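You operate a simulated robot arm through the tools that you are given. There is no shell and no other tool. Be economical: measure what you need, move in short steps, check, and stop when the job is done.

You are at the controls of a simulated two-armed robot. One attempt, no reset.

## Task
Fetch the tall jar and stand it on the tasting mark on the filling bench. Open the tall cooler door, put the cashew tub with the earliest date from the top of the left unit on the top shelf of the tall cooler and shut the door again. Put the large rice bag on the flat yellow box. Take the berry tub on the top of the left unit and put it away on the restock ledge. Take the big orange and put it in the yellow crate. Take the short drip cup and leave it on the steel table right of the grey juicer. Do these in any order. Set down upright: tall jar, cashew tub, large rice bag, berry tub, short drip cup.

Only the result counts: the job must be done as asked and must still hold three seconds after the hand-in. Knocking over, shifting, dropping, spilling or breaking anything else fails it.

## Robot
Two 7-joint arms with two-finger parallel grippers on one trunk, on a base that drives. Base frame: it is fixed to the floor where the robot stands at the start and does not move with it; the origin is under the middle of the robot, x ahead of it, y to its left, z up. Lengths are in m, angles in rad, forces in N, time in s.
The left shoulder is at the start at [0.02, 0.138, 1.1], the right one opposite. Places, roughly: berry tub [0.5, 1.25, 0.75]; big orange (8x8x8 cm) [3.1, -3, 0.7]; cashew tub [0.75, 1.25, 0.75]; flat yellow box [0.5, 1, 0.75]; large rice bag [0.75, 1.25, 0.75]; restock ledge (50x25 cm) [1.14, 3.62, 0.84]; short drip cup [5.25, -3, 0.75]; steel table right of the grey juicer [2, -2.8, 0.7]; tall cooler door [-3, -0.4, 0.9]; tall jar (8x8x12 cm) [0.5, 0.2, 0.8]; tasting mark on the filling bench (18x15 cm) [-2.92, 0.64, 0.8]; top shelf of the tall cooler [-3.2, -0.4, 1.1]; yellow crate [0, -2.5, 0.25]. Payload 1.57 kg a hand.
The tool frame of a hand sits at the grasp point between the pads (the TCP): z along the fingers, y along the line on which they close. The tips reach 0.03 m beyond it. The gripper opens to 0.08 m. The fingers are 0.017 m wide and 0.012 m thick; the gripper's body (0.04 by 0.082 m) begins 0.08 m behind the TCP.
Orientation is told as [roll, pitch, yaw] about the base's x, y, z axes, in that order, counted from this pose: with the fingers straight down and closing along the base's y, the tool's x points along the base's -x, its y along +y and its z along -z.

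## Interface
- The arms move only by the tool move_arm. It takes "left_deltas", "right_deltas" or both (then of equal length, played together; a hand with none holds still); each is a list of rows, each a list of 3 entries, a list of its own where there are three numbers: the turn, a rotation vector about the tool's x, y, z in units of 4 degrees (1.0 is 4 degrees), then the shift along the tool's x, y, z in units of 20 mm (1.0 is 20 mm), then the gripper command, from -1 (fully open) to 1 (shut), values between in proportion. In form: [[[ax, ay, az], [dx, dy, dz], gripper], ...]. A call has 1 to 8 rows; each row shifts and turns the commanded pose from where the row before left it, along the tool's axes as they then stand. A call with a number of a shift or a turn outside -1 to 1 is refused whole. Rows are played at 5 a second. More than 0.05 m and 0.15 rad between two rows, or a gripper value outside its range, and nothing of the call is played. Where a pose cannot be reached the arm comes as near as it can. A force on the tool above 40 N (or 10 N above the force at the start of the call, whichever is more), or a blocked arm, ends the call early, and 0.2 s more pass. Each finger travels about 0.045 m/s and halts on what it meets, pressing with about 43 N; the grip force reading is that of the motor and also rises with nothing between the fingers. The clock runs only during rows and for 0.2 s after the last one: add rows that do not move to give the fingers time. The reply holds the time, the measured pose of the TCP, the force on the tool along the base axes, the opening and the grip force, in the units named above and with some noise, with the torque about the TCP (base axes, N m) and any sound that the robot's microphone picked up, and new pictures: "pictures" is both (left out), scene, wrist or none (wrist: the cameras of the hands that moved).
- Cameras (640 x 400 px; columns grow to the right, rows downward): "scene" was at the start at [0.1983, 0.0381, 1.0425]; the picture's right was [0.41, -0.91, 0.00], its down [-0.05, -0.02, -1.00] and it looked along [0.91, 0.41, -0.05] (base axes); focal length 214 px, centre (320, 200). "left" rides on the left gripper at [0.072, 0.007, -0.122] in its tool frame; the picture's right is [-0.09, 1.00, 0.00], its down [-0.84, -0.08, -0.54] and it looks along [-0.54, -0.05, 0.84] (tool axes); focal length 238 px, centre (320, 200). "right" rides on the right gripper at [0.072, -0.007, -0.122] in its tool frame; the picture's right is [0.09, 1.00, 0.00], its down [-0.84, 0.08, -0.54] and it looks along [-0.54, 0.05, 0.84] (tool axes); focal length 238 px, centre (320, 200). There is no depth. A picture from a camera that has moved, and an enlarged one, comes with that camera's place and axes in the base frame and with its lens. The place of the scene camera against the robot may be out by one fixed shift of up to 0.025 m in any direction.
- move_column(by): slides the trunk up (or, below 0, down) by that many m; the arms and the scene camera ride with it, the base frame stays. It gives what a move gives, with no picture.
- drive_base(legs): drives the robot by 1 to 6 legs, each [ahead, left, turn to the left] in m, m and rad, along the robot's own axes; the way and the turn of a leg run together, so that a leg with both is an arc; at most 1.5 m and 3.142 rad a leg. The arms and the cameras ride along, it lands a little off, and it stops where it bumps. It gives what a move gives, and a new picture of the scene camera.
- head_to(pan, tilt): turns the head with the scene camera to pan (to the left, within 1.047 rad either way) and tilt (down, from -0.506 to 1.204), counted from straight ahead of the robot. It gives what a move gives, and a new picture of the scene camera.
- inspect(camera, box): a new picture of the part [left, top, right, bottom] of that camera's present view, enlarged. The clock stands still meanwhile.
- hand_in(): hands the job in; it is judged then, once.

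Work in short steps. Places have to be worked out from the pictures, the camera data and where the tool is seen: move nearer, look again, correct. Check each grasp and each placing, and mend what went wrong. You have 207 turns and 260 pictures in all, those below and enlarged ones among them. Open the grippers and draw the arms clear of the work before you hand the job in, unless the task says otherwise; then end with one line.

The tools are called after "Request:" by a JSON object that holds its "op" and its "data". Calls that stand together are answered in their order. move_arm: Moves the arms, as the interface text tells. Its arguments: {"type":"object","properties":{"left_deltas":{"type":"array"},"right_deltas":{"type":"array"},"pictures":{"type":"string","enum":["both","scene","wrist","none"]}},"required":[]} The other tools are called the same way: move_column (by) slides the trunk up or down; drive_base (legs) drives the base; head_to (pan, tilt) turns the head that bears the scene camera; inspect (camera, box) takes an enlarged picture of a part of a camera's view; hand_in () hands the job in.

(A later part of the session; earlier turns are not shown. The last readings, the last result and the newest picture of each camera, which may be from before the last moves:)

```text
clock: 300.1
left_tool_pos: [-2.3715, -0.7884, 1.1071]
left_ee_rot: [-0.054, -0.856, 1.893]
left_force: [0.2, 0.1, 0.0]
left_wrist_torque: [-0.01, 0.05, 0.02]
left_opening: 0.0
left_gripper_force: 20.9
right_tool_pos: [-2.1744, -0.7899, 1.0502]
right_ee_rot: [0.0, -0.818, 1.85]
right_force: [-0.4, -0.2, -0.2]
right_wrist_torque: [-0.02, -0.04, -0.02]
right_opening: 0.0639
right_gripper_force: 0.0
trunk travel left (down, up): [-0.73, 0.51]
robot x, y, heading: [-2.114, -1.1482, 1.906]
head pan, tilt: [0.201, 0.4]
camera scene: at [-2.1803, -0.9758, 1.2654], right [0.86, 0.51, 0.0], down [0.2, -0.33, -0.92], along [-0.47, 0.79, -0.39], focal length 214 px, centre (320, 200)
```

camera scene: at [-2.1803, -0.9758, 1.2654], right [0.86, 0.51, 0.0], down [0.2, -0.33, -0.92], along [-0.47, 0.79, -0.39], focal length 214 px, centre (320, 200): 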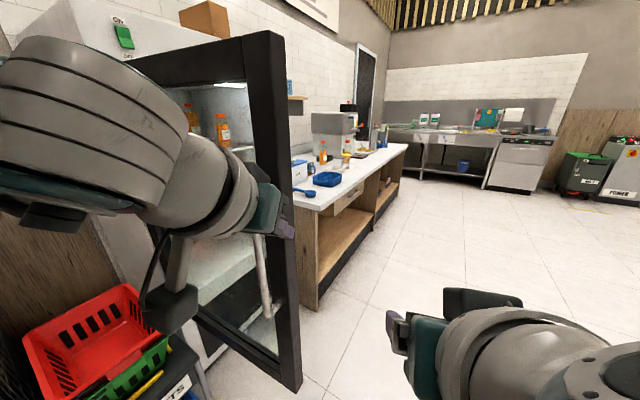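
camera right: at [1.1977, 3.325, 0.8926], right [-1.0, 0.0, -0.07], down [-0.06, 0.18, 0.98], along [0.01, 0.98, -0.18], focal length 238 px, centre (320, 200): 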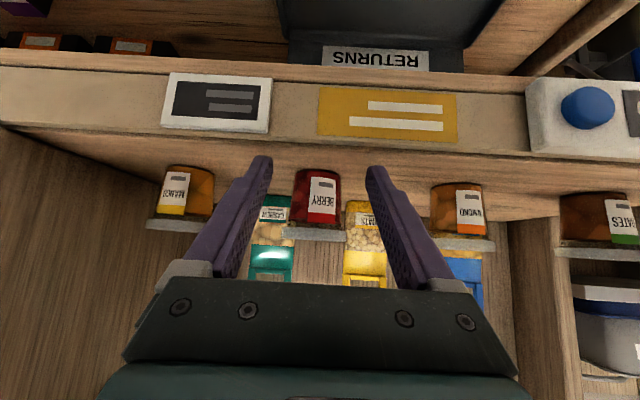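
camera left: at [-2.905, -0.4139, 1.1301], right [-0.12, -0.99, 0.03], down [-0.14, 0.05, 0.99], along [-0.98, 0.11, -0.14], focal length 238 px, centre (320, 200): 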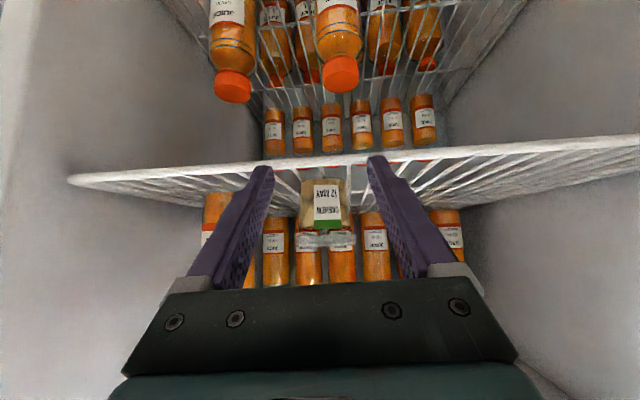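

The door edge is at about [-2.42, -0.70]. I step back, go left past the handle, and then push the door with the closed left hand.

Request:
{"op": "drive_base", "data": {"legs": [[-0.08, 0, 0], [0.05, 0.15, 0]]}}

Request:
{"op": "drive_base", "data": {"legs": [[0.12, 0, 0]]}}

```text
clock: 302.2
left_tool_pos: [-2.5015, -0.8646, 1.1069]
left_ee_rot: [-0.054, -0.858, 1.891]
left_force: [-0.1, 0.1, 0.5]
left_wrist_torque: [0.0, 0.01, 0.02]
left_opening: 0.0
left_gripper_force: 21.0
right_tool_pos: [-2.3027, -0.8671, 1.0491]
right_ee_rot: [0.001, -0.82, 1.844]
right_force: [0.4, 0.1, -0.5]
right_wrist_torque: [-0.02, -0.01, 0.01]
right_opening: 0.0638
right_gripper_force: 0.1
trunk travel left (down, up): [-0.73, 0.51]
robot x, y, heading: [-2.2467, -1.2258, 1.908]
head pan, tilt: [0.201, 0.4]
camera scene: at [-2.311, -1.0529, 1.2654], right [0.86, 0.51, 0.0], down [0.2, -0.33, -0.92], along [-0.47, 0.79, -0.39], focal length 214 px, centre (320, 200)
```

scene: 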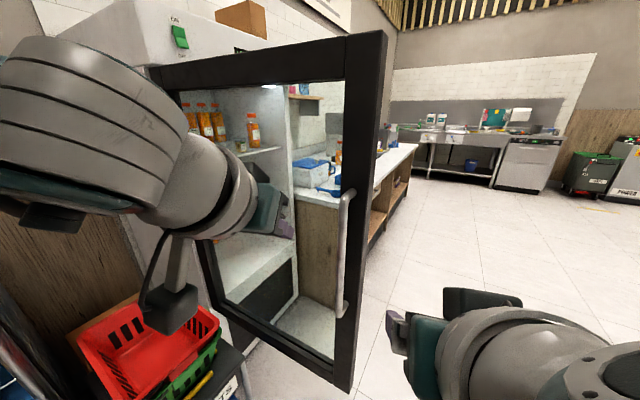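

```text
clock: 303.4
left_tool_pos: [-2.5422, -0.7504, 1.1077]
left_ee_rot: [-0.055, -0.858, 1.892]
left_force: [-0.2, 1.1, 0.4]
left_wrist_torque: [-0.03, -0.01, 0.02]
left_opening: 0.0001
left_gripper_force: 21.1
right_tool_pos: [-2.3439, -0.7525, 1.0492]
right_ee_rot: [-0.001, -0.819, 1.848]
right_force: [0.0, 0.1, 0.1]
right_wrist_torque: [0.04, 0.01, -0.02]
right_opening: 0.0637
right_gripper_force: 0.1
trunk travel left (down, up): [-0.73, 0.51]
robot x, y, heading: [-2.287, -1.1079, 1.905]
head pan, tilt: [0.201, 0.4]
camera scene: at [-2.3512, -0.9386, 1.2654], right [0.86, 0.51, 0.0], down [0.2, -0.33, -0.92], along [-0.47, 0.79, -0.39], focal length 214 px, centre (320, 200)
```

scene: 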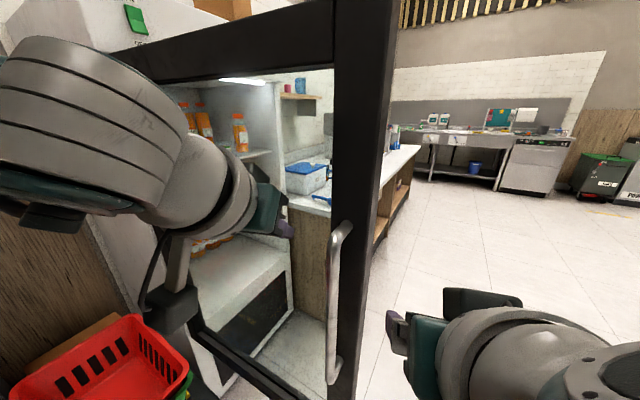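

No contact yet; now I sweep the base about the hinge so the hand carries the door closed.

Request:
{"op": "drive_base", "data": {"legs": [[0.084, -0.09, 0.15], [0.084, -0.09, 0.15], [0.084, -0.09, 0.15]]}}

```text
clock: 306.4
left_tool_pos: [-2.581, -0.544, 1.1057]
left_ee_rot: [-0.054, -0.857, 2.344]
left_force: [1.0, -1.1, 0.0]
left_wrist_torque: [0.01, -0.03, -0.05]
left_opening: 0.0001
left_gripper_force: 21.6
right_tool_pos: [-2.4021, -0.4594, 1.05]
right_ee_rot: [0.0, -0.818, 2.3]
right_force: [0.0, -0.9, 0.2]
right_wrist_torque: [-0.01, -0.06, -0.01]
right_opening: 0.0639
right_gripper_force: 0.0
trunk travel left (down, up): [-0.73, 0.51]
robot x, y, heading: [-2.1968, -0.7585, 2.359]
head pan, tilt: [0.201, 0.4]
camera scene: at [-2.3251, -0.6359, 1.2654], right [0.55, 0.84, 0.0], down [0.33, -0.21, -0.92], along [-0.77, 0.51, -0.39], focal length 214 px, centre (320, 200)
```

scene: 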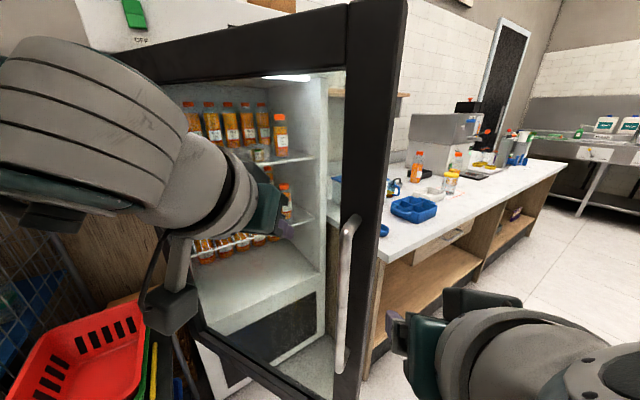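

The door follows. I continue with three more legs.

Request:
{"op": "drive_base", "data": {"legs": [[0.083, -0.091, 0.15], [0.083, -0.091, 0.15], [0.083, -0.091, 0.15]]}}

Request:
{"op": "drive_base", "data": {"legs": [[0.083, -0.091, 0.15], [0.083, -0.091, 0.15]]}}

```text
clock: 309.3
left_tool_pos: [-2.6997, -0.3771, 1.1064]
left_ee_rot: [-0.054, -0.856, 2.796]
left_force: [-0.2, -0.2, -1.2]
left_wrist_torque: [-0.02, -0.01, 0.01]
left_opening: 0.0
left_gripper_force: 21.4
right_tool_pos: [-2.5753, -0.2234, 1.0491]
right_ee_rot: [0.001, -0.817, 2.752]
right_force: [-0.7, 0.2, 0.0]
right_wrist_torque: [0.0, -0.03, 0.01]
right_opening: 0.0638
right_gripper_force: 0.0
trunk travel left (down, up): [-0.73, 0.51]
robot x, y, heading: [-2.2565, -0.3995, 2.81]
head pan, tilt: [0.201, 0.4]
camera scene: at [-2.427, -0.3556, 1.2654], right [0.13, 0.99, 0.0], down [0.39, -0.05, -0.92], along [-0.91, 0.12, -0.39], focal length 214 px, centre (320, 200)
```

scene: 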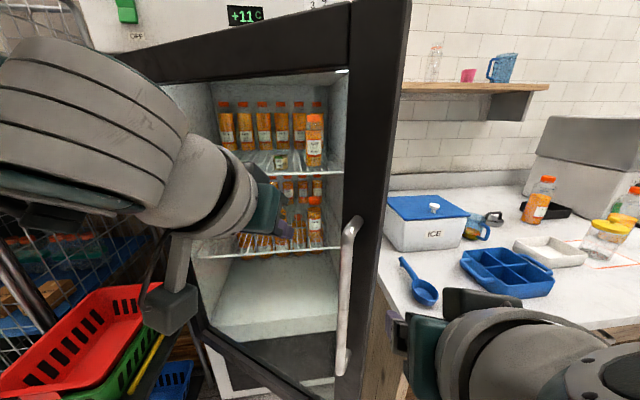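

```text
clock: 311.4
left_tool_pos: [-2.8169, -0.3003, 1.1084]
left_ee_rot: [-0.054, -0.857, 3.092]
left_force: [-0.1, -0.1, -0.4]
left_wrist_torque: [-0.03, 0.0, -0.03]
left_opening: 0.0
left_gripper_force: 20.7
right_tool_pos: [-2.7438, -0.1155, 1.05]
right_ee_rot: [-0.001, -0.818, 3.046]
right_force: [0.8, 0.1, 0.3]
right_wrist_torque: [-0.01, 0.0, 0.0]
right_opening: 0.0639
right_gripper_force: 0.0
trunk travel left (down, up): [-0.73, 0.51]
robot x, y, heading: [-2.3901, -0.1936, 3.108]
head pan, tilt: [0.201, 0.4]
camera scene: at [-2.563, -0.2037, 1.2654], right [-0.17, 0.99, 0.0], down [0.38, 0.06, -0.92], along [-0.91, -0.15, -0.39], focal length 214 px, centre (320, 200)
```

scene: 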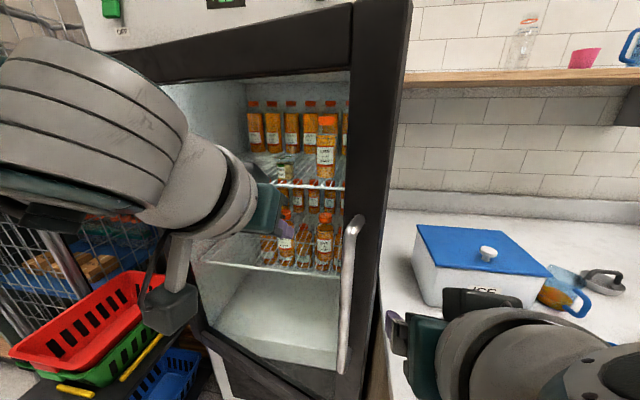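

Nearly shut. I drive ahead and a little left, pushing the door on.

Request:
{"op": "drive_base", "data": {"legs": [[0.11, 0.07, 0.02]]}}

Request:
{"op": "move_arm", "data": {"left_deltas": [[[0, 0, 0], [-0.65, 0, 0.76], 1], [[0, 0, 0], [-0.65, 0, 0.76], 1], [[0, 0, 0], [-0.65, 0, 0.76], 1], [[0, 0, 0], [-0.65, 0, 0.76], 1]]}}

```text
clock: 312.6
left_tool_pos: [-2.9007, -0.3484, 1.1063]
left_ee_rot: [-0.066, -0.854, 3.106]
left_force: [0.0, 0.3, 1.3]
left_wrist_torque: [-0.03, -0.02, 0.01]
left_opening: 0.0001
left_gripper_force: 21.1
right_tool_pos: [-2.8326, -0.1498, 1.0492]
right_ee_rot: [-0.058, -0.826, 3.058]
right_force: [9.6, 25.5, 10.1]
right_wrist_torque: [-0.7, 0.13, 0.2]
right_opening: 0.0401
right_gripper_force: 0.0
trunk travel left (down, up): [-0.73, 0.51]
robot x, y, heading: [-2.4723, -0.2413, 3.113]
head pan, tilt: [0.201, 0.4]
stopped in leg 1: the force on the tool passed its limit at 47 N (the readings are from after the stop); the commanded pose is now the measured one
camera scene: at [-2.6484, -0.2527, 1.2652], right [-0.18, 0.98, 0.0], down [0.38, 0.07, -0.92], along [-0.91, -0.16, -0.39], focal length 214 px, centre (320, 200)
```

scene: 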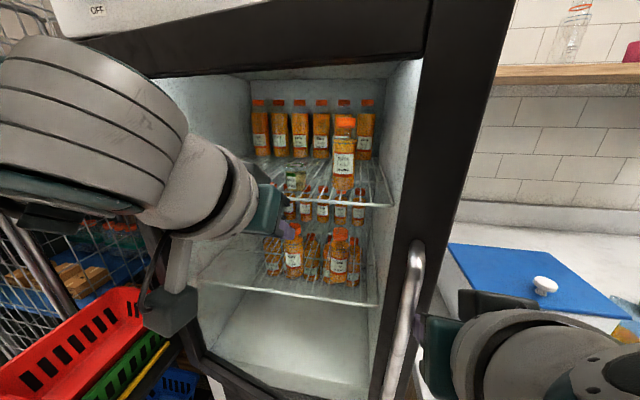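

```text
clock: 313.1
left_tool_pos: [-2.9152, -0.3454, 1.106]
left_ee_rot: [-0.068, -0.851, 3.1]
left_force: [0.7, 0.7, 0.3]
left_wrist_torque: [0.0, -0.02, 0.03]
left_opening: 0.0001
left_gripper_force: 21.1
right_tool_pos: [-2.8346, -0.1476, 1.0491]
right_ee_rot: [-0.067, -0.833, 3.051]
right_force: [5.6, 18.3, 7.5]
right_wrist_torque: [-0.15, 0.15, -0.17]
right_opening: 0.0475
right_gripper_force: 0.0
trunk travel left (down, up): [-0.73, 0.51]
robot x, y, heading: [-2.4704, -0.2415, 3.122]
head pan, tilt: [0.201, 0.4]
stopped in row 2 (left hand): the force on the tool passed its limit at 45 N (the readings are from after the stop); the commanded pose is now the measured one
camera scene: at [-2.6483, -0.2535, 1.2651], right [-0.18, 0.98, 0.0], down [0.38, 0.07, -0.92], along [-0.91, -0.16, -0.39], focal length 214 px, centre (320, 200)
camera left: at [-2.7773, -0.3648, 1.1319], right [-0.15, -0.99, 0.02], down [-0.14, 0.05, 0.99], along [-0.98, 0.15, -0.15], focal length 238 px, centre (320, 200)
```

scene: 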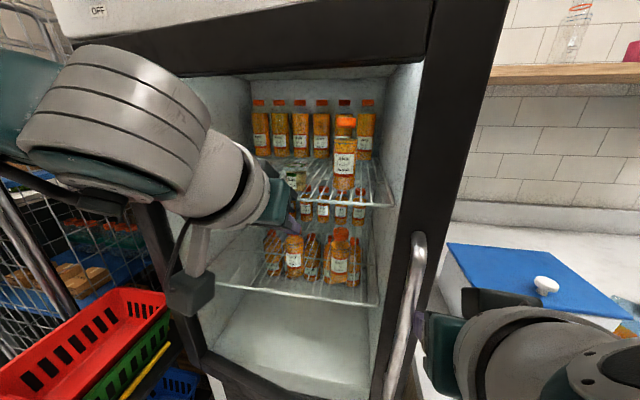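
left: 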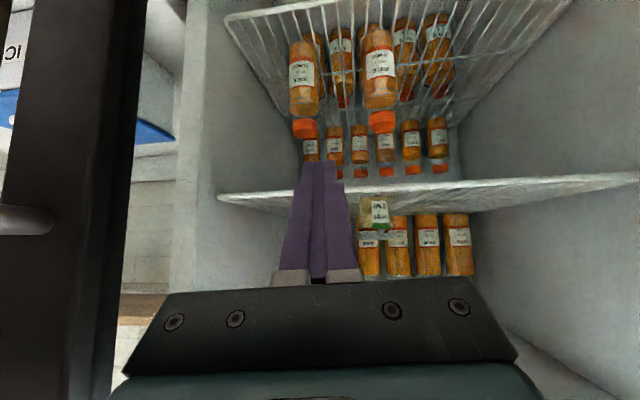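

The right hand's finger is pressed by the handle, blocking the motion. I pull the right hand back out of the way.

Request:
{"op": "move_arm", "data": {"right_deltas": [[[0, 0, 0], [0.4, -0.5, -0.5], -0.6], [[0, 0, 0], [0.68, -0.3, -0.73], -0.6], [[0, 0, 0], [0.68, 0, -0.73], -0.6], [[0, 0, 0], [0.3, 0, -0.9], -0.6], [[0, 0, 0], [0, 0, -1], -0.6]], "pictures": "scene"}}

```text
clock: 314.3
left_tool_pos: [-2.9157, -0.3482, 1.108]
left_ee_rot: [-0.063, -0.85, 3.098]
left_force: [0.7, 0.2, -0.6]
left_wrist_torque: [0.0, 0.0, 0.0]
left_opening: 0.0
left_gripper_force: 21.3
right_tool_pos: [-2.7493, -0.1447, 1.0682]
right_ee_rot: [-0.072, -0.829, 3.056]
right_force: [-0.1, 0.0, -0.1]
right_wrist_torque: [0.03, -0.01, 0.02]
right_opening: 0.0639
right_gripper_force: 0.0
trunk travel left (down, up): [-0.73, 0.51]
robot x, y, heading: [-2.4711, -0.2448, 3.119]
head pan, tilt: [0.201, 0.4]
camera scene: at [-2.6488, -0.2562, 1.2675], right [-0.18, 0.98, 0.0], down [0.36, 0.07, -0.93], along [-0.91, -0.17, -0.37], focal length 214 px, centre (320, 200)
```

scene: 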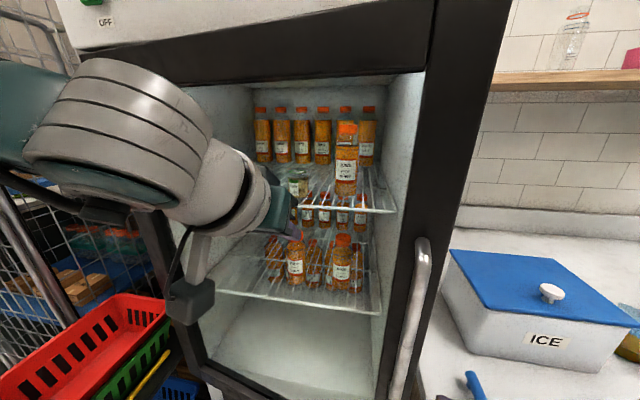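

Right hand is clear. Left hand pushes on.

Request:
{"op": "move_arm", "data": {"left_deltas": [[[0, 0, 0], [-0.65, 0, 0.76], 1], [[0, 0, 0], [-0.65, 0, 0.76], 1], [[0, 0, 0], [-0.65, 0, 0.76], 1], [[0, 0, 0], [-0.65, 0, 0.76], 1], [[0, 0, 0], [-0.65, 0, 0.76], 1]], "pictures": "scene"}}

```text
clock: 315.3
left_tool_pos: [-2.9962, -0.3414, 1.1038]
left_ee_rot: [-0.067, -0.842, 3.1]
left_force: [8.2, -2.3, 4.5]
left_wrist_torque: [-0.01, 0.02, 0.1]
left_opening: 0.0
left_gripper_force: 21.5
right_tool_pos: [-2.748, -0.1475, 1.0677]
right_ee_rot: [-0.072, -0.829, 3.062]
right_force: [-0.3, 0.9, 0.5]
right_wrist_torque: [0.0, 0.01, 0.03]
right_opening: 0.0641
right_gripper_force: 0.1
trunk travel left (down, up): [-0.73, 0.51]
robot x, y, heading: [-2.4742, -0.2427, 3.116]
head pan, tilt: [0.201, 0.4]
stopped in row 5 (left hand): the force on the tool passed its limit at 74 N (the readings are from after the stop); the commanded pose is now the measured one
camera scene: at [-2.6476, -0.2575, 1.2667], right [-0.19, 0.98, 0.0], down [0.37, 0.07, -0.93], along [-0.91, -0.17, -0.38], focal length 214 px, centre (320, 200)
```

scene: 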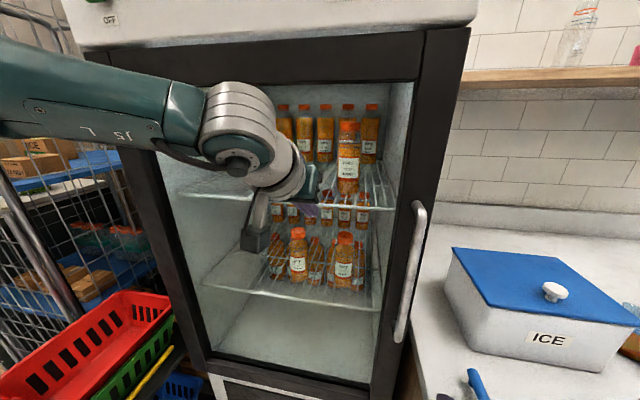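

A hard stop: the door seems shut. I withdraw the left hand and back away to check.

Request:
{"op": "move_arm", "data": {"left_deltas": [[[0, 0, 0], [0.65, 0, -0.76], 1], [[0, 0, 0], [0.65, 0, -0.76], 1], [[0, 0, 0], [0.65, 0, -0.76], 1], [[0, 0, 0], [0.65, 0, -0.76], 1], [[0, 0, 0], [0.65, 0, -0.76], 1], [[0, 0, 0], [0.65, 0, -0.76], 1]], "pictures": "none"}}

Request:
{"op": "drive_base", "data": {"legs": [[-0.7, 0, 0]]}}

Request:
{"op": "head_to", "data": {"pan": 0.2, "tilt": 0.2}}

Request:
{"op": "inspect", "data": {"camera": "scene", "box": [220, 60, 460, 300]}}

```text
clock: 316.7
left_tool_pos: [-2.8764, -0.3516, 1.109]
left_ee_rot: [-0.066, -0.846, 3.1]
left_force: [1.1, 0.5, -0.2]
left_wrist_torque: [-0.02, 0.0, -0.04]
left_opening: 0.0001
left_gripper_force: 20.6
right_tool_pos: [-2.7492, -0.1462, 1.07]
right_ee_rot: [-0.073, -0.833, 3.06]
right_force: [-0.7, 0.3, -0.3]
right_wrist_torque: [-0.03, 0.02, -0.01]
right_opening: 0.0639
right_gripper_force: 0.1
trunk travel left (down, up): [-0.73, 0.51]
robot x, y, heading: [-2.4713, -0.2415, 3.122]
head pan, tilt: [0.201, 0.4]
```

```text
clock: 320.6
left_tool_pos: [-2.1731, -0.3669, 1.1076]
left_ee_rot: [-0.066, -0.846, 3.098]
left_force: [0.1, 0.3, 0.2]
left_wrist_torque: [0.02, 0.0, -0.01]
left_opening: 0.0001
left_gripper_force: 21.4
right_tool_pos: [-2.0457, -0.1635, 1.069]
right_ee_rot: [-0.069, -0.834, 3.056]
right_force: [-0.4, -0.5, -0.2]
right_wrist_torque: [0.03, -0.01, 0.0]
right_opening: 0.0643
right_gripper_force: 0.1
trunk travel left (down, up): [-0.73, 0.51]
robot x, y, heading: [-1.7719, -0.2586, 3.111]
head pan, tilt: [0.201, 0.4]
camera scene: at [-1.9443, -0.2737, 1.2674], right [-0.2, 0.98, 0.0], down [0.36, 0.07, -0.93], along [-0.91, -0.18, -0.37], focal length 214 px, centre (320, 200)
```

scene: 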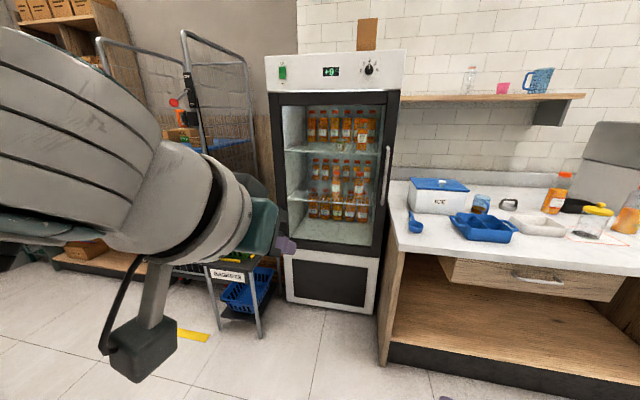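

```text
clock: 321.3
left_tool_pos: [-2.1728, -0.367, 1.1078]
left_ee_rot: [-0.067, -0.847, 3.097]
left_force: [0.4, 0.1, -0.9]
left_wrist_torque: [-0.01, -0.01, 0.0]
left_opening: 0.0001
left_gripper_force: 21.1
right_tool_pos: [-2.0447, -0.1627, 1.0703]
right_ee_rot: [-0.07, -0.832, 3.056]
right_force: [0.0, 0.0, 0.4]
right_wrist_torque: [-0.03, -0.02, 0.0]
right_opening: 0.0641
right_gripper_force: 0.1
trunk travel left (down, up): [-0.73, 0.51]
robot x, y, heading: [-1.7732, -0.2585, 3.118]
head pan, tilt: [0.201, 0.201]
camera scene: at [-1.945, -0.272, 1.2838], right [-0.18, 0.98, 0.0], down [0.2, 0.04, -0.98], along [-0.96, -0.17, -0.2], focal length 214 px, centre (320, 200)
```

scene: 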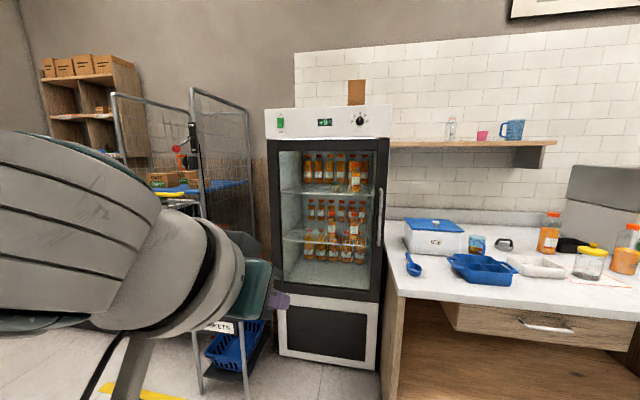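

```text
1.67 times, centred on (340, 180) of scene
camera zoom: at [-1.945, -0.272, 1.2838], right [-0.18, 0.98, 0.0], down [0.2, 0.04, -0.98], along [-0.96, -0.17, -0.2], focal length 358 px, centre (287, 233)
```

zoom: 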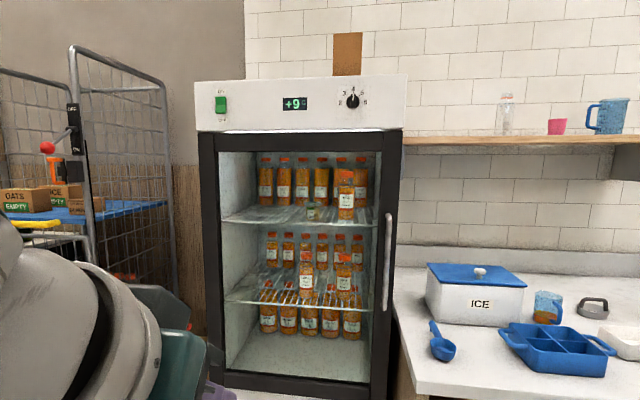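

The cooler is shut with the tub on its top shelf. Next the big orange; I drive across toward [3.1, -3].

Request:
{"op": "drive_base", "data": {"legs": [[0, 0, 1.594], [0.95, 0, 0], [0, 1.4, 0], [0, 1.4, 0], [0, 1.4, 0]]}}

Request:
{"op": "head_to", "data": {"pan": 0.2, "tilt": 0.3}}

```text
clock: 349.8
left_tool_pos: [2.5162, -1.7065, 1.1087]
left_ee_rot: [-0.066, -0.845, -1.597]
left_force: [0.1, -0.2, -0.6]
left_wrist_torque: [0.0, -0.01, -0.02]
left_opening: 0.0
left_gripper_force: 21.3
right_tool_pos: [2.3095, -1.583, 1.07]
right_ee_rot: [-0.069, -0.831, -1.638]
right_force: [-0.1, 0.7, 0.2]
right_wrist_torque: [0.01, 0.0, 0.02]
right_opening: 0.0641
right_gripper_force: 0.0
trunk travel left (down, up): [-0.73, 0.51]
robot x, y, heading: [2.4023, -1.3038, -1.575]
head pan, tilt: [0.201, 0.201]
camera scene: at [2.4332, -1.4957, 1.2839], right [-0.98, -0.19, 0.0], down [-0.04, 0.2, -0.98], along [0.19, -0.96, -0.2], focal length 214 px, centre (320, 200)
```

scene: 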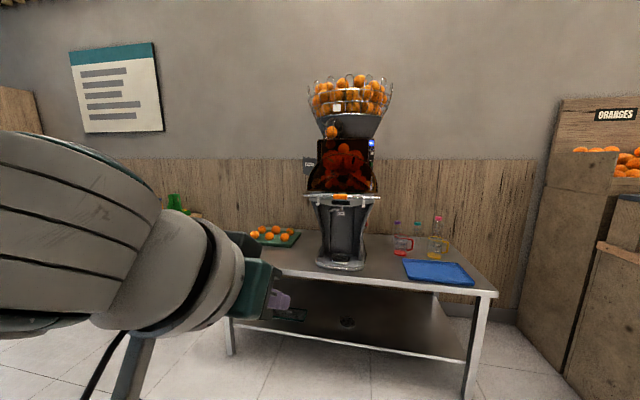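

```text
clock: 350.4
left_tool_pos: [2.5156, -1.7071, 1.1086]
left_ee_rot: [-0.066, -0.847, -1.595]
left_force: [-0.4, 0.4, -0.1]
left_wrist_torque: [-0.02, 0.01, -0.03]
left_opening: 0.0001
left_gripper_force: 21.4
right_tool_pos: [2.3105, -1.5833, 1.07]
right_ee_rot: [-0.07, -0.834, -1.638]
right_force: [0.6, 0.4, -1.4]
right_wrist_torque: [-0.01, -0.02, 0.0]
right_opening: 0.0639
right_gripper_force: 0.1
trunk travel left (down, up): [-0.73, 0.51]
robot x, y, heading: [2.4006, -1.304, -1.575]
head pan, tilt: [0.201, 0.3]
camera scene: at [2.4332, -1.4959, 1.2747], right [-0.98, -0.19, 0.0], down [-0.06, 0.29, -0.96], along [0.18, -0.94, -0.3], focal length 214 px, centre (320, 200)
```

scene: 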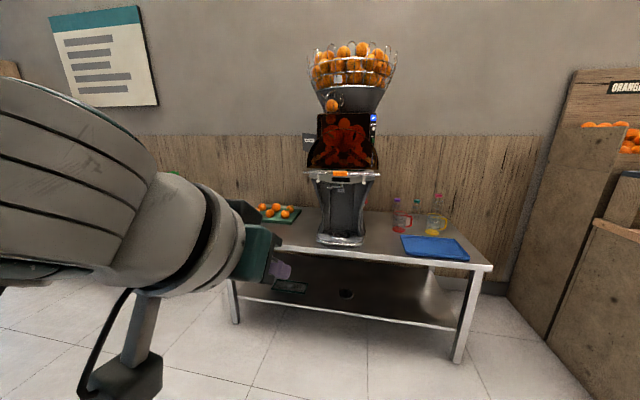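

I zoom in on the oranges' tray and on the right part of the table.

Request:
{"op": "inspect", "data": {"camera": "scene", "box": [240, 180, 320, 240]}}

Request:
{"op": "inspect", "data": {"camera": "scene", "box": [330, 160, 500, 290]}}

```text
6.67 times, centred on (280, 210) of scene
camera zoom: at [2.4332, -1.4959, 1.2747], right [-0.98, -0.19, 0.0], down [-0.06, 0.29, -0.96], along [0.18, -0.94, -0.3], focal length 1430 px, centre (587, 133)
```

zoom: 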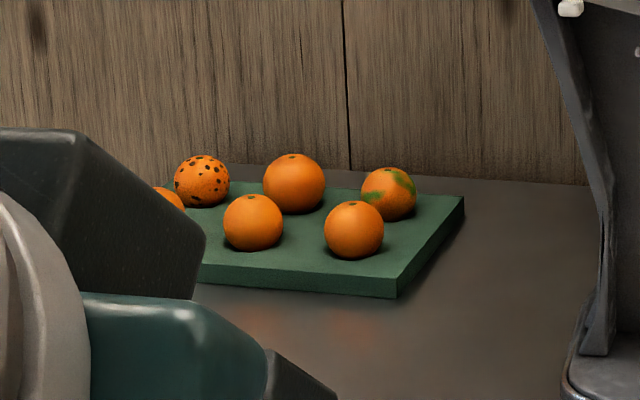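

```text
3.08 times, centred on (415, 225) of scene
camera zoom: at [2.4332, -1.4959, 1.2747], right [-0.98, -0.19, 0.0], down [-0.06, 0.29, -0.96], along [0.18, -0.94, -0.3], focal length 660 px, centre (28, 123)
```

zoom: 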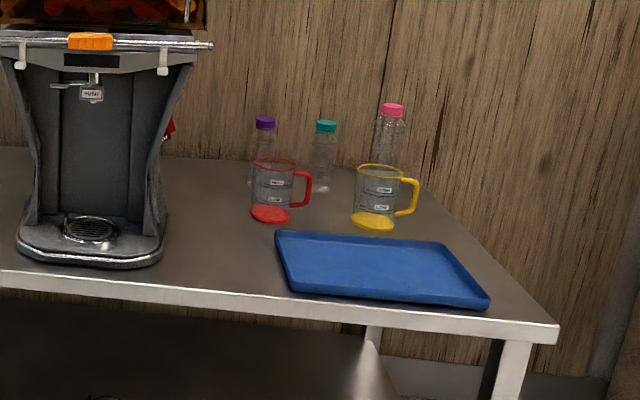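

Several oranges lie on a green board; I need a closer look to find the big one. I drive nearer.

Request:
{"op": "drive_base", "data": {"legs": [[0.5, 0.75, 0]]}}

Request:
{"op": "head_to", "data": {"pan": -0.1, "tilt": 0.45}}

```text
clock: 355.1
left_tool_pos: [3.2649, -2.1989, 1.1082]
left_ee_rot: [-0.065, -0.844, -1.586]
left_force: [0.3, 0.3, -0.3]
left_wrist_torque: [-0.02, 0.0, 0.01]
left_opening: 0.0
left_gripper_force: 21.5
right_tool_pos: [3.0558, -2.0777, 1.0698]
right_ee_rot: [-0.069, -0.833, -1.628]
right_force: [-0.5, -0.1, -0.1]
right_wrist_torque: [-0.02, -0.02, 0.01]
right_opening: 0.0637
right_gripper_force: 0.1
trunk travel left (down, up): [-0.73, 0.51]
robot x, y, heading: [3.1442, -1.7984, -1.568]
head pan, tilt: [0.201, 0.3]
camera scene: at [3.1797, -1.9894, 1.2746], right [-0.98, -0.2, 0.0], down [-0.06, 0.29, -0.96], along [0.19, -0.94, -0.3], focal length 214 px, centre (320, 200)
```

scene: 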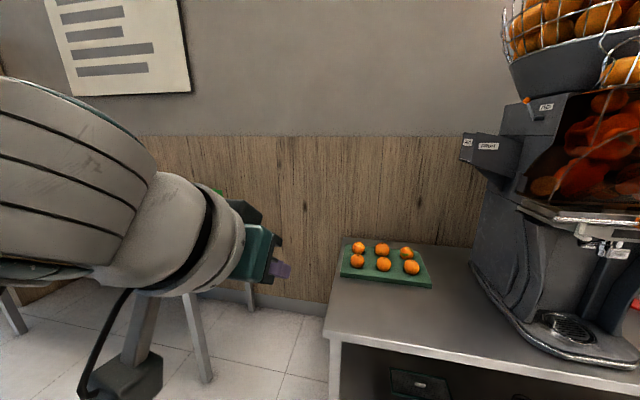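

```text
clock: 355.9
left_tool_pos: [3.2651, -2.1989, 1.1085]
left_ee_rot: [-0.068, -0.844, -1.588]
left_force: [0.4, -0.4, 0.4]
left_wrist_torque: [0.0, 0.01, 0.0]
left_opening: 0.0002
left_gripper_force: 21.7
right_tool_pos: [3.0554, -2.074, 1.0658]
right_ee_rot: [-0.087, -0.822, -1.609]
right_force: [-0.3, -0.2, 0.3]
right_wrist_torque: [-0.02, -0.02, 0.01]
right_opening: 0.0638
right_gripper_force: 0.1
trunk travel left (down, up): [-0.73, 0.51]
robot x, y, heading: [3.1459, -1.7999, -1.569]
head pan, tilt: [-0.099, 0.45]
camera scene: at [3.1712, -1.9904, 1.2688], right [-0.99, -0.11, 0.0], down [-0.04, 0.35, -0.94], along [0.1, -0.93, -0.35], focal length 214 px, centre (320, 200)
```

scene: 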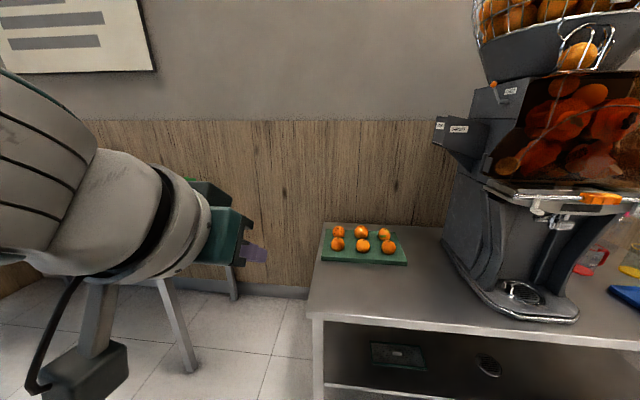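

Request:
{"op": "inspect", "data": {"camera": "scene", "box": [315, 215, 415, 275]}}

```text
6.40 times, centred on (365, 245) of scene
camera zoom: at [3.1712, -1.9904, 1.2688], right [-0.99, -0.11, 0.0], down [-0.04, 0.35, -0.94], along [0.1, -0.93, -0.35], focal length 1373 px, centre (32, -88)
```

zoom: 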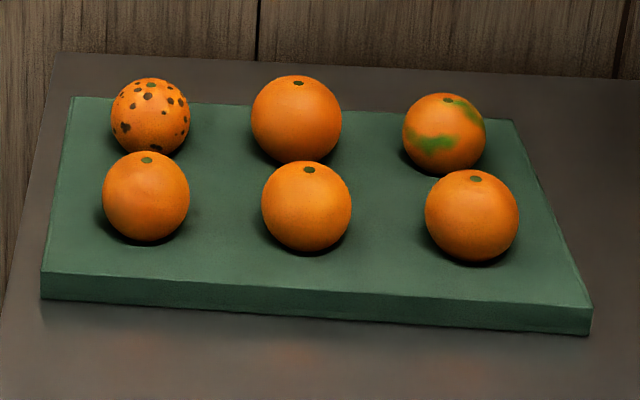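

All six seem about 6 cm, the rear middle one somewhat larger. I look further left too, in case the big one lies elsewhere.

Request:
{"op": "head_to", "data": {"pan": 0.6, "tilt": 0.2}}

Request:
{"op": "inspect", "data": {"camera": "left", "box": [0, 0, 640, 400]}}

Request:
{"op": "inspect", "data": {"camera": "right", "box": [0, 0, 640, 400]}}

```text
clock: 357.0
left_tool_pos: [3.2637, -2.1996, 1.1082]
left_ee_rot: [-0.067, -0.845, -1.587]
left_force: [0.3, 0.7, -0.5]
left_wrist_torque: [-0.01, -0.01, -0.02]
left_opening: 0.0
left_gripper_force: 21.1
right_tool_pos: [3.0566, -2.0776, 1.0703]
right_ee_rot: [-0.067, -0.832, -1.63]
right_force: [0.9, -0.3, -0.8]
right_wrist_torque: [-0.03, -0.01, -0.03]
right_opening: 0.0639
right_gripper_force: 0.0
trunk travel left (down, up): [-0.73, 0.51]
robot x, y, heading: [3.1424, -1.7978, -1.567]
head pan, tilt: [0.6, 0.201]
camera scene: at [3.2136, -1.9748, 1.2839], right [-0.82, -0.57, 0.0], down [-0.11, 0.16, -0.98], along [0.56, -0.81, -0.2], focal length 214 px, centre (320, 200)
```

scene: 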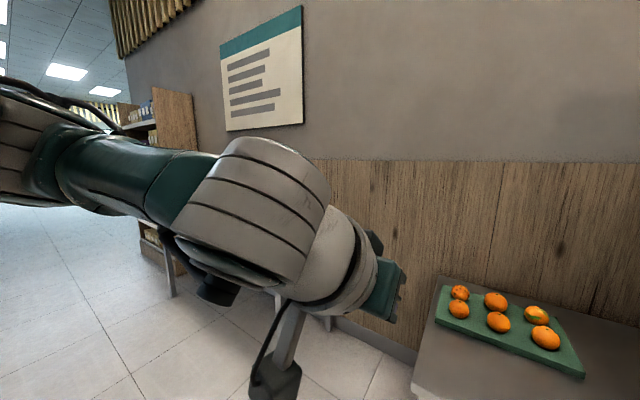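

```text
1.00 times, centred on (320, 200) of left (not enlarged: the box is as wide or as high as the picture)
camera zoom: at [3.2818, -2.0605, 1.1346], right [0.99, -0.13, 0.03], down [-0.04, -0.15, 0.99], along [-0.12, -0.98, -0.15], focal length 238 px, centre (320, 200)
```

zoom: 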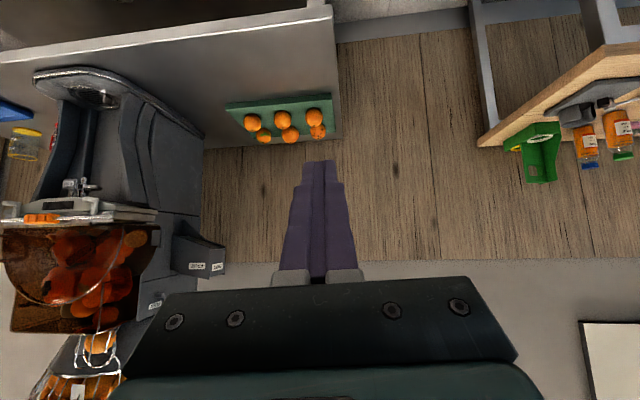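

```text
1.00 times, centred on (320, 200) of right (not enlarged: the box is as wide or as high as the picture)
camera zoom: at [3.0671, -1.94, 1.099], right [0.99, -0.05, -0.11], down [0.1, -0.17, 0.98], along [-0.07, -0.98, -0.17], focal length 238 px, centre (320, 200)
```

zoom: 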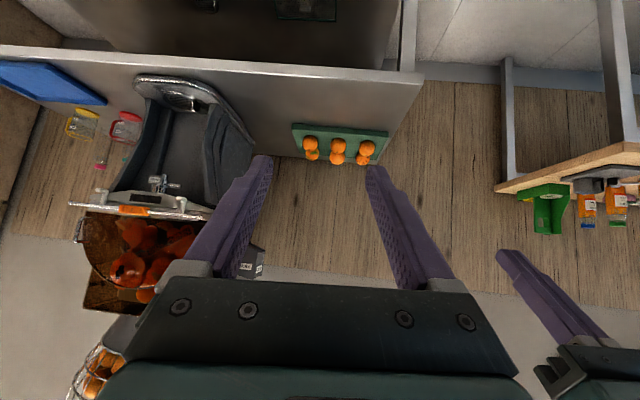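

Only these six are in sight; the board is close to the table's left end (x≈3.24). I go to the table's left corner and look at them from close by.

Request:
{"op": "drive_base", "data": {"legs": [[0.3, 0.36, 0], [0.1, 0, -0.85]]}}

Request:
{"op": "inspect", "data": {"camera": "left", "box": [0, 0, 640, 400]}}

Request:
{"op": "head_to", "data": {"pan": 0.0, "tilt": 0.6}}

```text
clock: 361.9
left_tool_pos: [3.2463, -2.5364, 1.108]
left_ee_rot: [-0.066, -0.845, -2.422]
left_force: [-0.6, -0.5, -0.4]
left_wrist_torque: [-0.02, -0.01, -0.01]
left_opening: 0.0
left_gripper_force: 21.5
right_tool_pos: [3.1961, -2.3007, 1.0698]
right_ee_rot: [-0.071, -0.831, -2.461]
right_force: [0.3, -0.2, 0.4]
right_wrist_torque: [0.03, 0.03, -0.03]
right_opening: 0.064
right_gripper_force: 0.1
trunk travel left (down, up): [-0.73, 0.51]
robot x, y, heading: [3.4631, -2.1781, -2.407]
head pan, tilt: [0.6, 0.201]
camera scene: at [3.3829, -2.3361, 1.2839], right [-0.97, 0.23, 0.0], down [0.05, 0.19, -0.98], along [-0.22, -0.95, -0.2], focal length 214 px, centre (320, 200)
```

scene: 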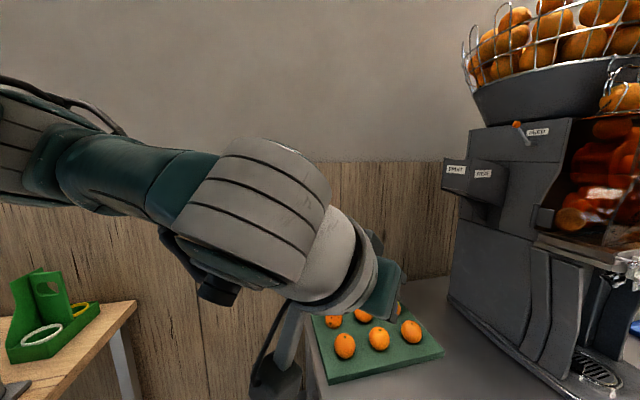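

```text
1.00 times, centred on (320, 200) of left (not enlarged: the box is as wide or as high as the picture)
camera zoom: at [3.3595, -2.4551, 1.1346], right [0.57, -0.82, 0.03], down [-0.14, -0.07, 0.99], along [-0.81, -0.57, -0.15], focal length 238 px, centre (320, 200)
```

zoom: 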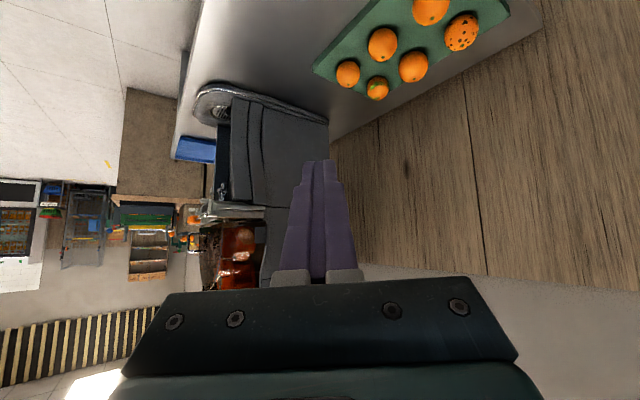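

```text
clock: 362.9
left_tool_pos: [3.2454, -2.5361, 1.1086]
left_ee_rot: [-0.067, -0.844, -2.423]
left_force: [-0.9, 1.2, 0.9]
left_wrist_torque: [0.02, 0.0, -0.03]
left_opening: 0.0
left_gripper_force: 20.6
right_tool_pos: [3.1978, -2.2951, 1.0655]
right_ee_rot: [-0.092, -0.821, -2.441]
right_force: [-0.7, 0.0, 0.9]
right_wrist_torque: [0.01, 0.02, 0.01]
right_opening: 0.0641
right_gripper_force: 0.0
trunk travel left (down, up): [-0.73, 0.51]
robot x, y, heading: [3.4641, -2.1785, -2.404]
head pan, tilt: [0.0, 0.6]
camera scene: at [3.3524, -2.32, 1.2554], right [-0.82, 0.57, 0.0], down [0.28, 0.4, -0.87], along [-0.5, -0.72, -0.49], focal length 214 px, centre (320, 200)
```

scene: 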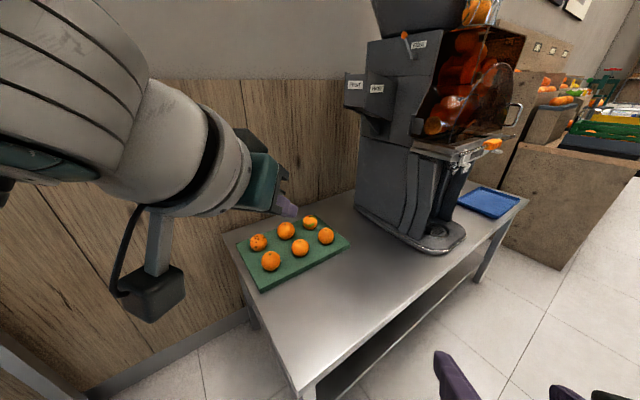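

Request:
{"op": "inspect", "data": {"camera": "scene", "box": [230, 200, 360, 290]}}

```text
4.44 times, centred on (295, 245) of scene
camera zoom: at [3.3524, -2.32, 1.2554], right [-0.82, 0.57, 0.0], down [0.28, 0.4, -0.87], along [-0.5, -0.72, -0.49], focal length 953 px, centre (431, 0)
```

zoom: 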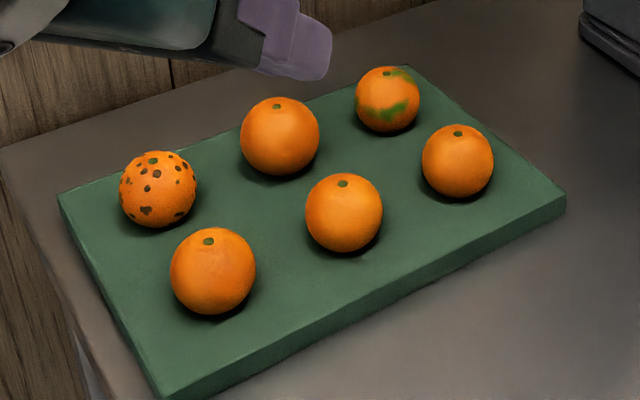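

The rear middle one is clearly the biggest (≈13 % larger than all others), at about [3.10, -2.887]. I move the base to the gap at the table's left end to reach it with the left hand.

Request:
{"op": "drive_base", "data": {"legs": [[0.085, 0.14, -0.12], [0.085, 0.14, -0.12]]}}

Request:
{"op": "inspect", "data": {"camera": "left", "box": [0, 0, 640, 400]}}

```text
clock: 365.4
left_tool_pos: [3.1852, -2.798, 1.1096]
left_ee_rot: [-0.067, -0.844, -2.666]
left_force: [0.3, -1.5, 0.2]
left_wrist_torque: [0.01, 0.01, -0.01]
left_opening: 0.0
left_gripper_force: 20.6
right_tool_pos: [3.1962, -2.552, 1.0651]
right_ee_rot: [-0.098, -0.822, -2.684]
right_force: [-0.6, -0.2, -0.5]
right_wrist_torque: [0.02, -0.01, -0.02]
right_opening: 0.064
right_gripper_force: 0.1
trunk travel left (down, up): [-0.73, 0.51]
robot x, y, heading: [3.4841, -2.5035, -2.642]
head pan, tilt: [0.0, 0.6]
camera scene: at [3.3413, -2.6091, 1.255], right [-0.65, 0.76, 0.0], down [0.37, 0.32, -0.87], along [-0.66, -0.57, -0.49], focal length 214 px, centre (320, 200)
```

scene: 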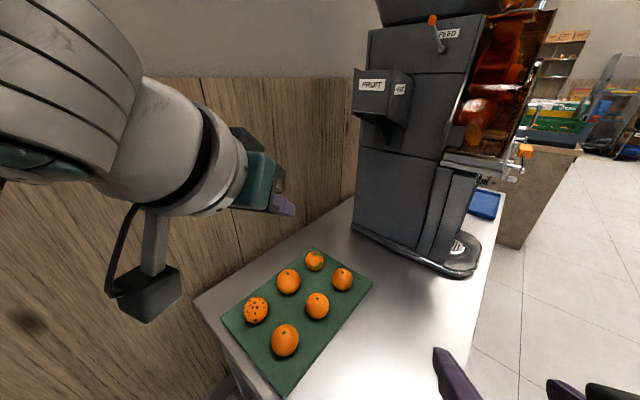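

```text
1.00 times, centred on (320, 200) of left (not enlarged: the box is as wide or as high as the picture)
camera zoom: at [3.3156, -2.7462, 1.1345], right [0.36, -0.93, 0.03], down [-0.15, -0.03, 0.99], along [-0.92, -0.36, -0.15], focal length 238 px, centre (320, 200)
```

zoom: 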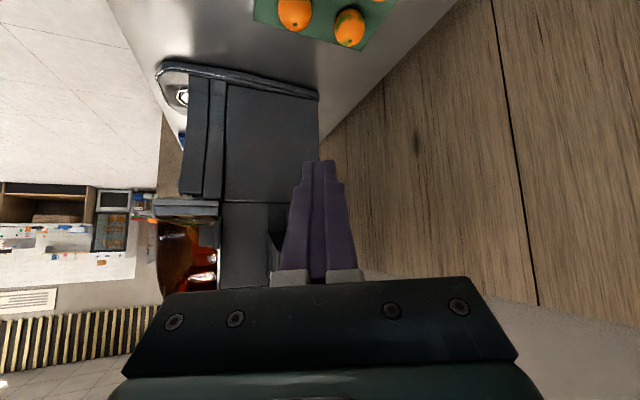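

Both cameras agree: big orange at about [3.073, -2.967, 0.735]. I shift the base a bit further along the gap, then open and steepen the left hand so it clears the neighbouring oranges.

Request:
{"op": "drive_base", "data": {"legs": [[0.056, 0.1, 0]]}}

Request:
{"op": "move_arm", "data": {"left_deltas": [[[0, 1, 0], [0, 0, 0], -1], [[0, 1, 0], [0, 0, 0], -1], [[0, 1, 0], [0, 0, 0], -1], [[0, 1, 0], [-0.8, 0, 0.5], -1], [[0, 1, 0], [-0.8, 0, 0.5], -1], [[0, 0.6, 0], [-0.9, 0, 0.44], -1], [[0, 0, 0], [-0.9, 0, 0.44], -1], [[0, 0, 0], [-0.9, 0, 0.44], -1]]}}

```text
clock: 366.6
left_tool_pos: [3.1838, -2.9112, 1.1081]
left_ee_rot: [-0.066, -0.845, -2.667]
left_force: [0.3, 0.0, 0.6]
left_wrist_torque: [-0.01, 0.02, 0.02]
left_opening: 0.0
left_gripper_force: 21.8
right_tool_pos: [3.1952, -2.6603, 1.0617]
right_ee_rot: [-0.114, -0.815, -2.667]
right_force: [-0.3, -1.2, -0.1]
right_wrist_torque: [-0.01, 0.02, -0.01]
right_opening: 0.0639
right_gripper_force: 0.1
trunk travel left (down, up): [-0.73, 0.51]
robot x, y, heading: [3.4818, -2.6189, -2.646]
head pan, tilt: [0.0, 0.6]
camera scene: at [3.3363, -2.7179, 1.2541], right [-0.61, 0.79, 0.0], down [0.4, 0.3, -0.87], along [-0.69, -0.53, -0.5], focal length 214 px, centre (320, 200)
```

scene: 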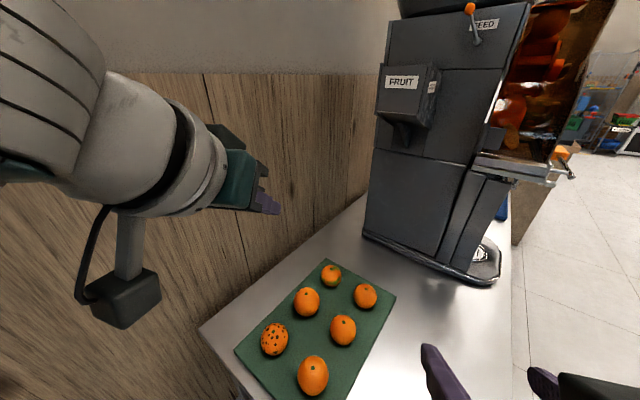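

```text
clock: 368.4
left_tool_pos: [3.0934, -2.9513, 1.1101]
left_ee_rot: [-0.048, -0.454, -2.695]
left_force: [-0.1, -0.2, 0.2]
left_wrist_torque: [0.0, 0.0, 0.01]
left_opening: 0.0801
left_gripper_force: 0.1
right_tool_pos: [3.1972, -2.6573, 1.0611]
right_ee_rot: [-0.127, -0.806, -2.653]
right_force: [0.1, 0.4, -0.3]
right_wrist_torque: [-0.02, 0.02, 0.01]
right_opening: 0.0642
right_gripper_force: 0.1
trunk travel left (down, up): [-0.73, 0.51]
robot x, y, heading: [3.4802, -2.6174, -2.644]
head pan, tilt: [0.0, 0.6]
camera scene: at [3.3342, -2.7148, 1.2534], right [-0.57, 0.82, 0.0], down [0.41, 0.29, -0.86], along [-0.71, -0.5, -0.51], focal length 214 px, centre (320, 200)
camera left: at [3.2057, -2.9098, 1.1881], right [0.34, -0.94, 0.0], down [-0.48, -0.18, 0.86], along [-0.81, -0.29, -0.52], focal length 238 px, centre (320, 200)
```

scene: 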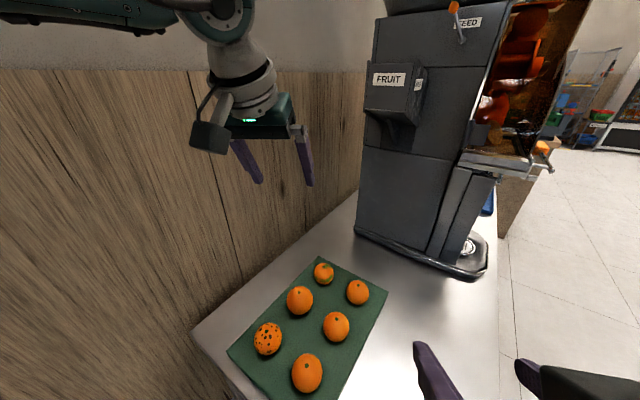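
left: 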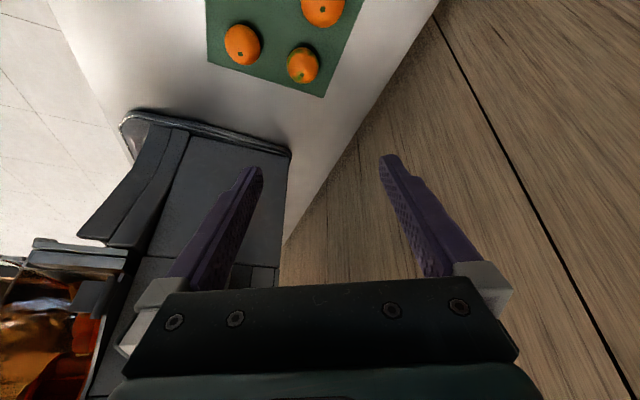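

I lower the column 25 cm above the oranges and look again.

Request:
{"op": "move_column", "data": {"by": -0.24}}

Request:
{"op": "inspect", "data": {"camera": "left", "box": [0, 0, 640, 400]}}

```text
clock: 370.9
left_tool_pos: [3.0944, -2.9512, 0.8711]
left_ee_rot: [-0.048, -0.455, -2.695]
left_force: [0.0, 0.0, -0.8]
left_wrist_torque: [0.01, -0.05, 0.02]
left_opening: 0.0801
left_gripper_force: 0.1
right_tool_pos: [3.1956, -2.6572, 0.8199]
right_ee_rot: [-0.13, -0.808, -2.65]
right_force: [-0.6, 0.1, 0.0]
right_wrist_torque: [-0.01, 0.01, 0.02]
right_opening: 0.0643
right_gripper_force: 0.2
trunk travel left (down, up): [-0.49, 0.75]
robot x, y, heading: [3.4841, -2.6192, -2.646]
head pan, tilt: [0.0, 0.6]
```

```text
1.00 times, centred on (320, 200) of left (not enlarged: the box is as wide or as high as the picture)
camera zoom: at [3.2058, -2.9098, 0.9481], right [0.34, -0.94, 0.0], down [-0.48, -0.18, 0.86], along [-0.81, -0.29, -0.51], focal length 238 px, centre (320, 200)
```

zoom: 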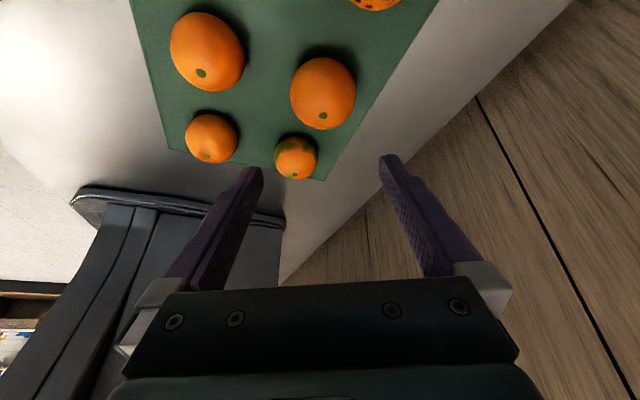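

Two wrist views now give the big orange at [3.031, -2.975, 0.683] with about 8 cm diameter – that matches. I move over it.

Request:
{"op": "move_arm", "data": {"left_deltas": [[[0, 0, 0], [-0.75, -0.07, 0.37], -1], [[0, 0, 0], [-0.75, -0.07, 0.37], -1], [[0, 0, 0], [-0.75, -0.07, 0.37], -1], [[0, 0, 0], [-0.75, -0.07, 0.37], -1], [[0, 0, 0], [0.44, 0, 0.9], -1], [[0, 0, 0], [0.44, 0, 0.9], -1]]}}

```text
clock: 372.3
left_tool_pos: [3.0408, -2.9653, 0.829]
left_ee_rot: [-0.05, -0.455, -2.697]
left_force: [1.0, -0.5, 0.4]
left_wrist_torque: [0.02, -0.02, 0.01]
left_opening: 0.0799
left_gripper_force: 0.0
left hand out of reach, approached as far as the arm can: row 5, 6
right_tool_pos: [3.1964, -2.6572, 0.819]
right_ee_rot: [-0.133, -0.807, -2.651]
right_force: [-0.3, 0.3, -0.7]
right_wrist_torque: [-0.02, 0.03, -0.02]
right_opening: 0.0639
right_gripper_force: 0.0
trunk travel left (down, up): [-0.49, 0.75]
robot x, y, heading: [3.4799, -2.6164, -2.644]
head pan, tilt: [0.0, 0.6]
camera scene: at [3.3336, -2.7138, 1.0138], right [-0.56, 0.83, 0.0], down [0.42, 0.28, -0.87], along [-0.72, -0.49, -0.5], focal length 214 px, centre (320, 200)
camera left: at [3.1521, -2.9251, 0.9061], right [0.34, -0.94, 0.0], down [-0.48, -0.18, 0.86], along [-0.81, -0.29, -0.51], focal length 238 px, centre (320, 200)
```

scene: 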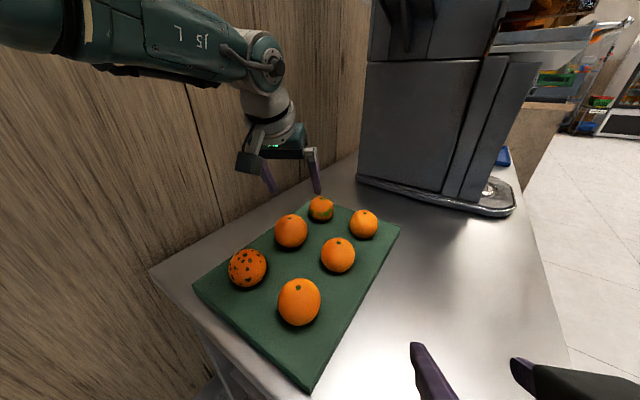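
left: 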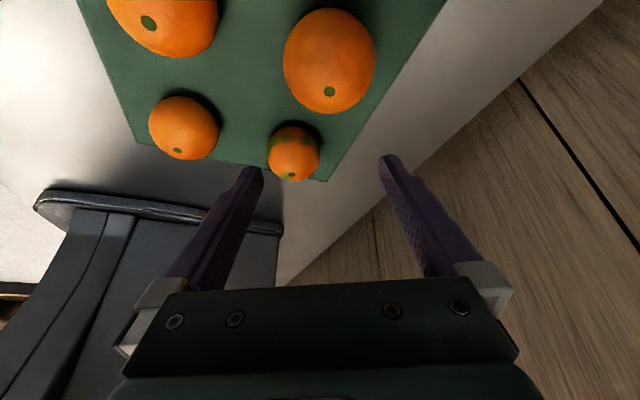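

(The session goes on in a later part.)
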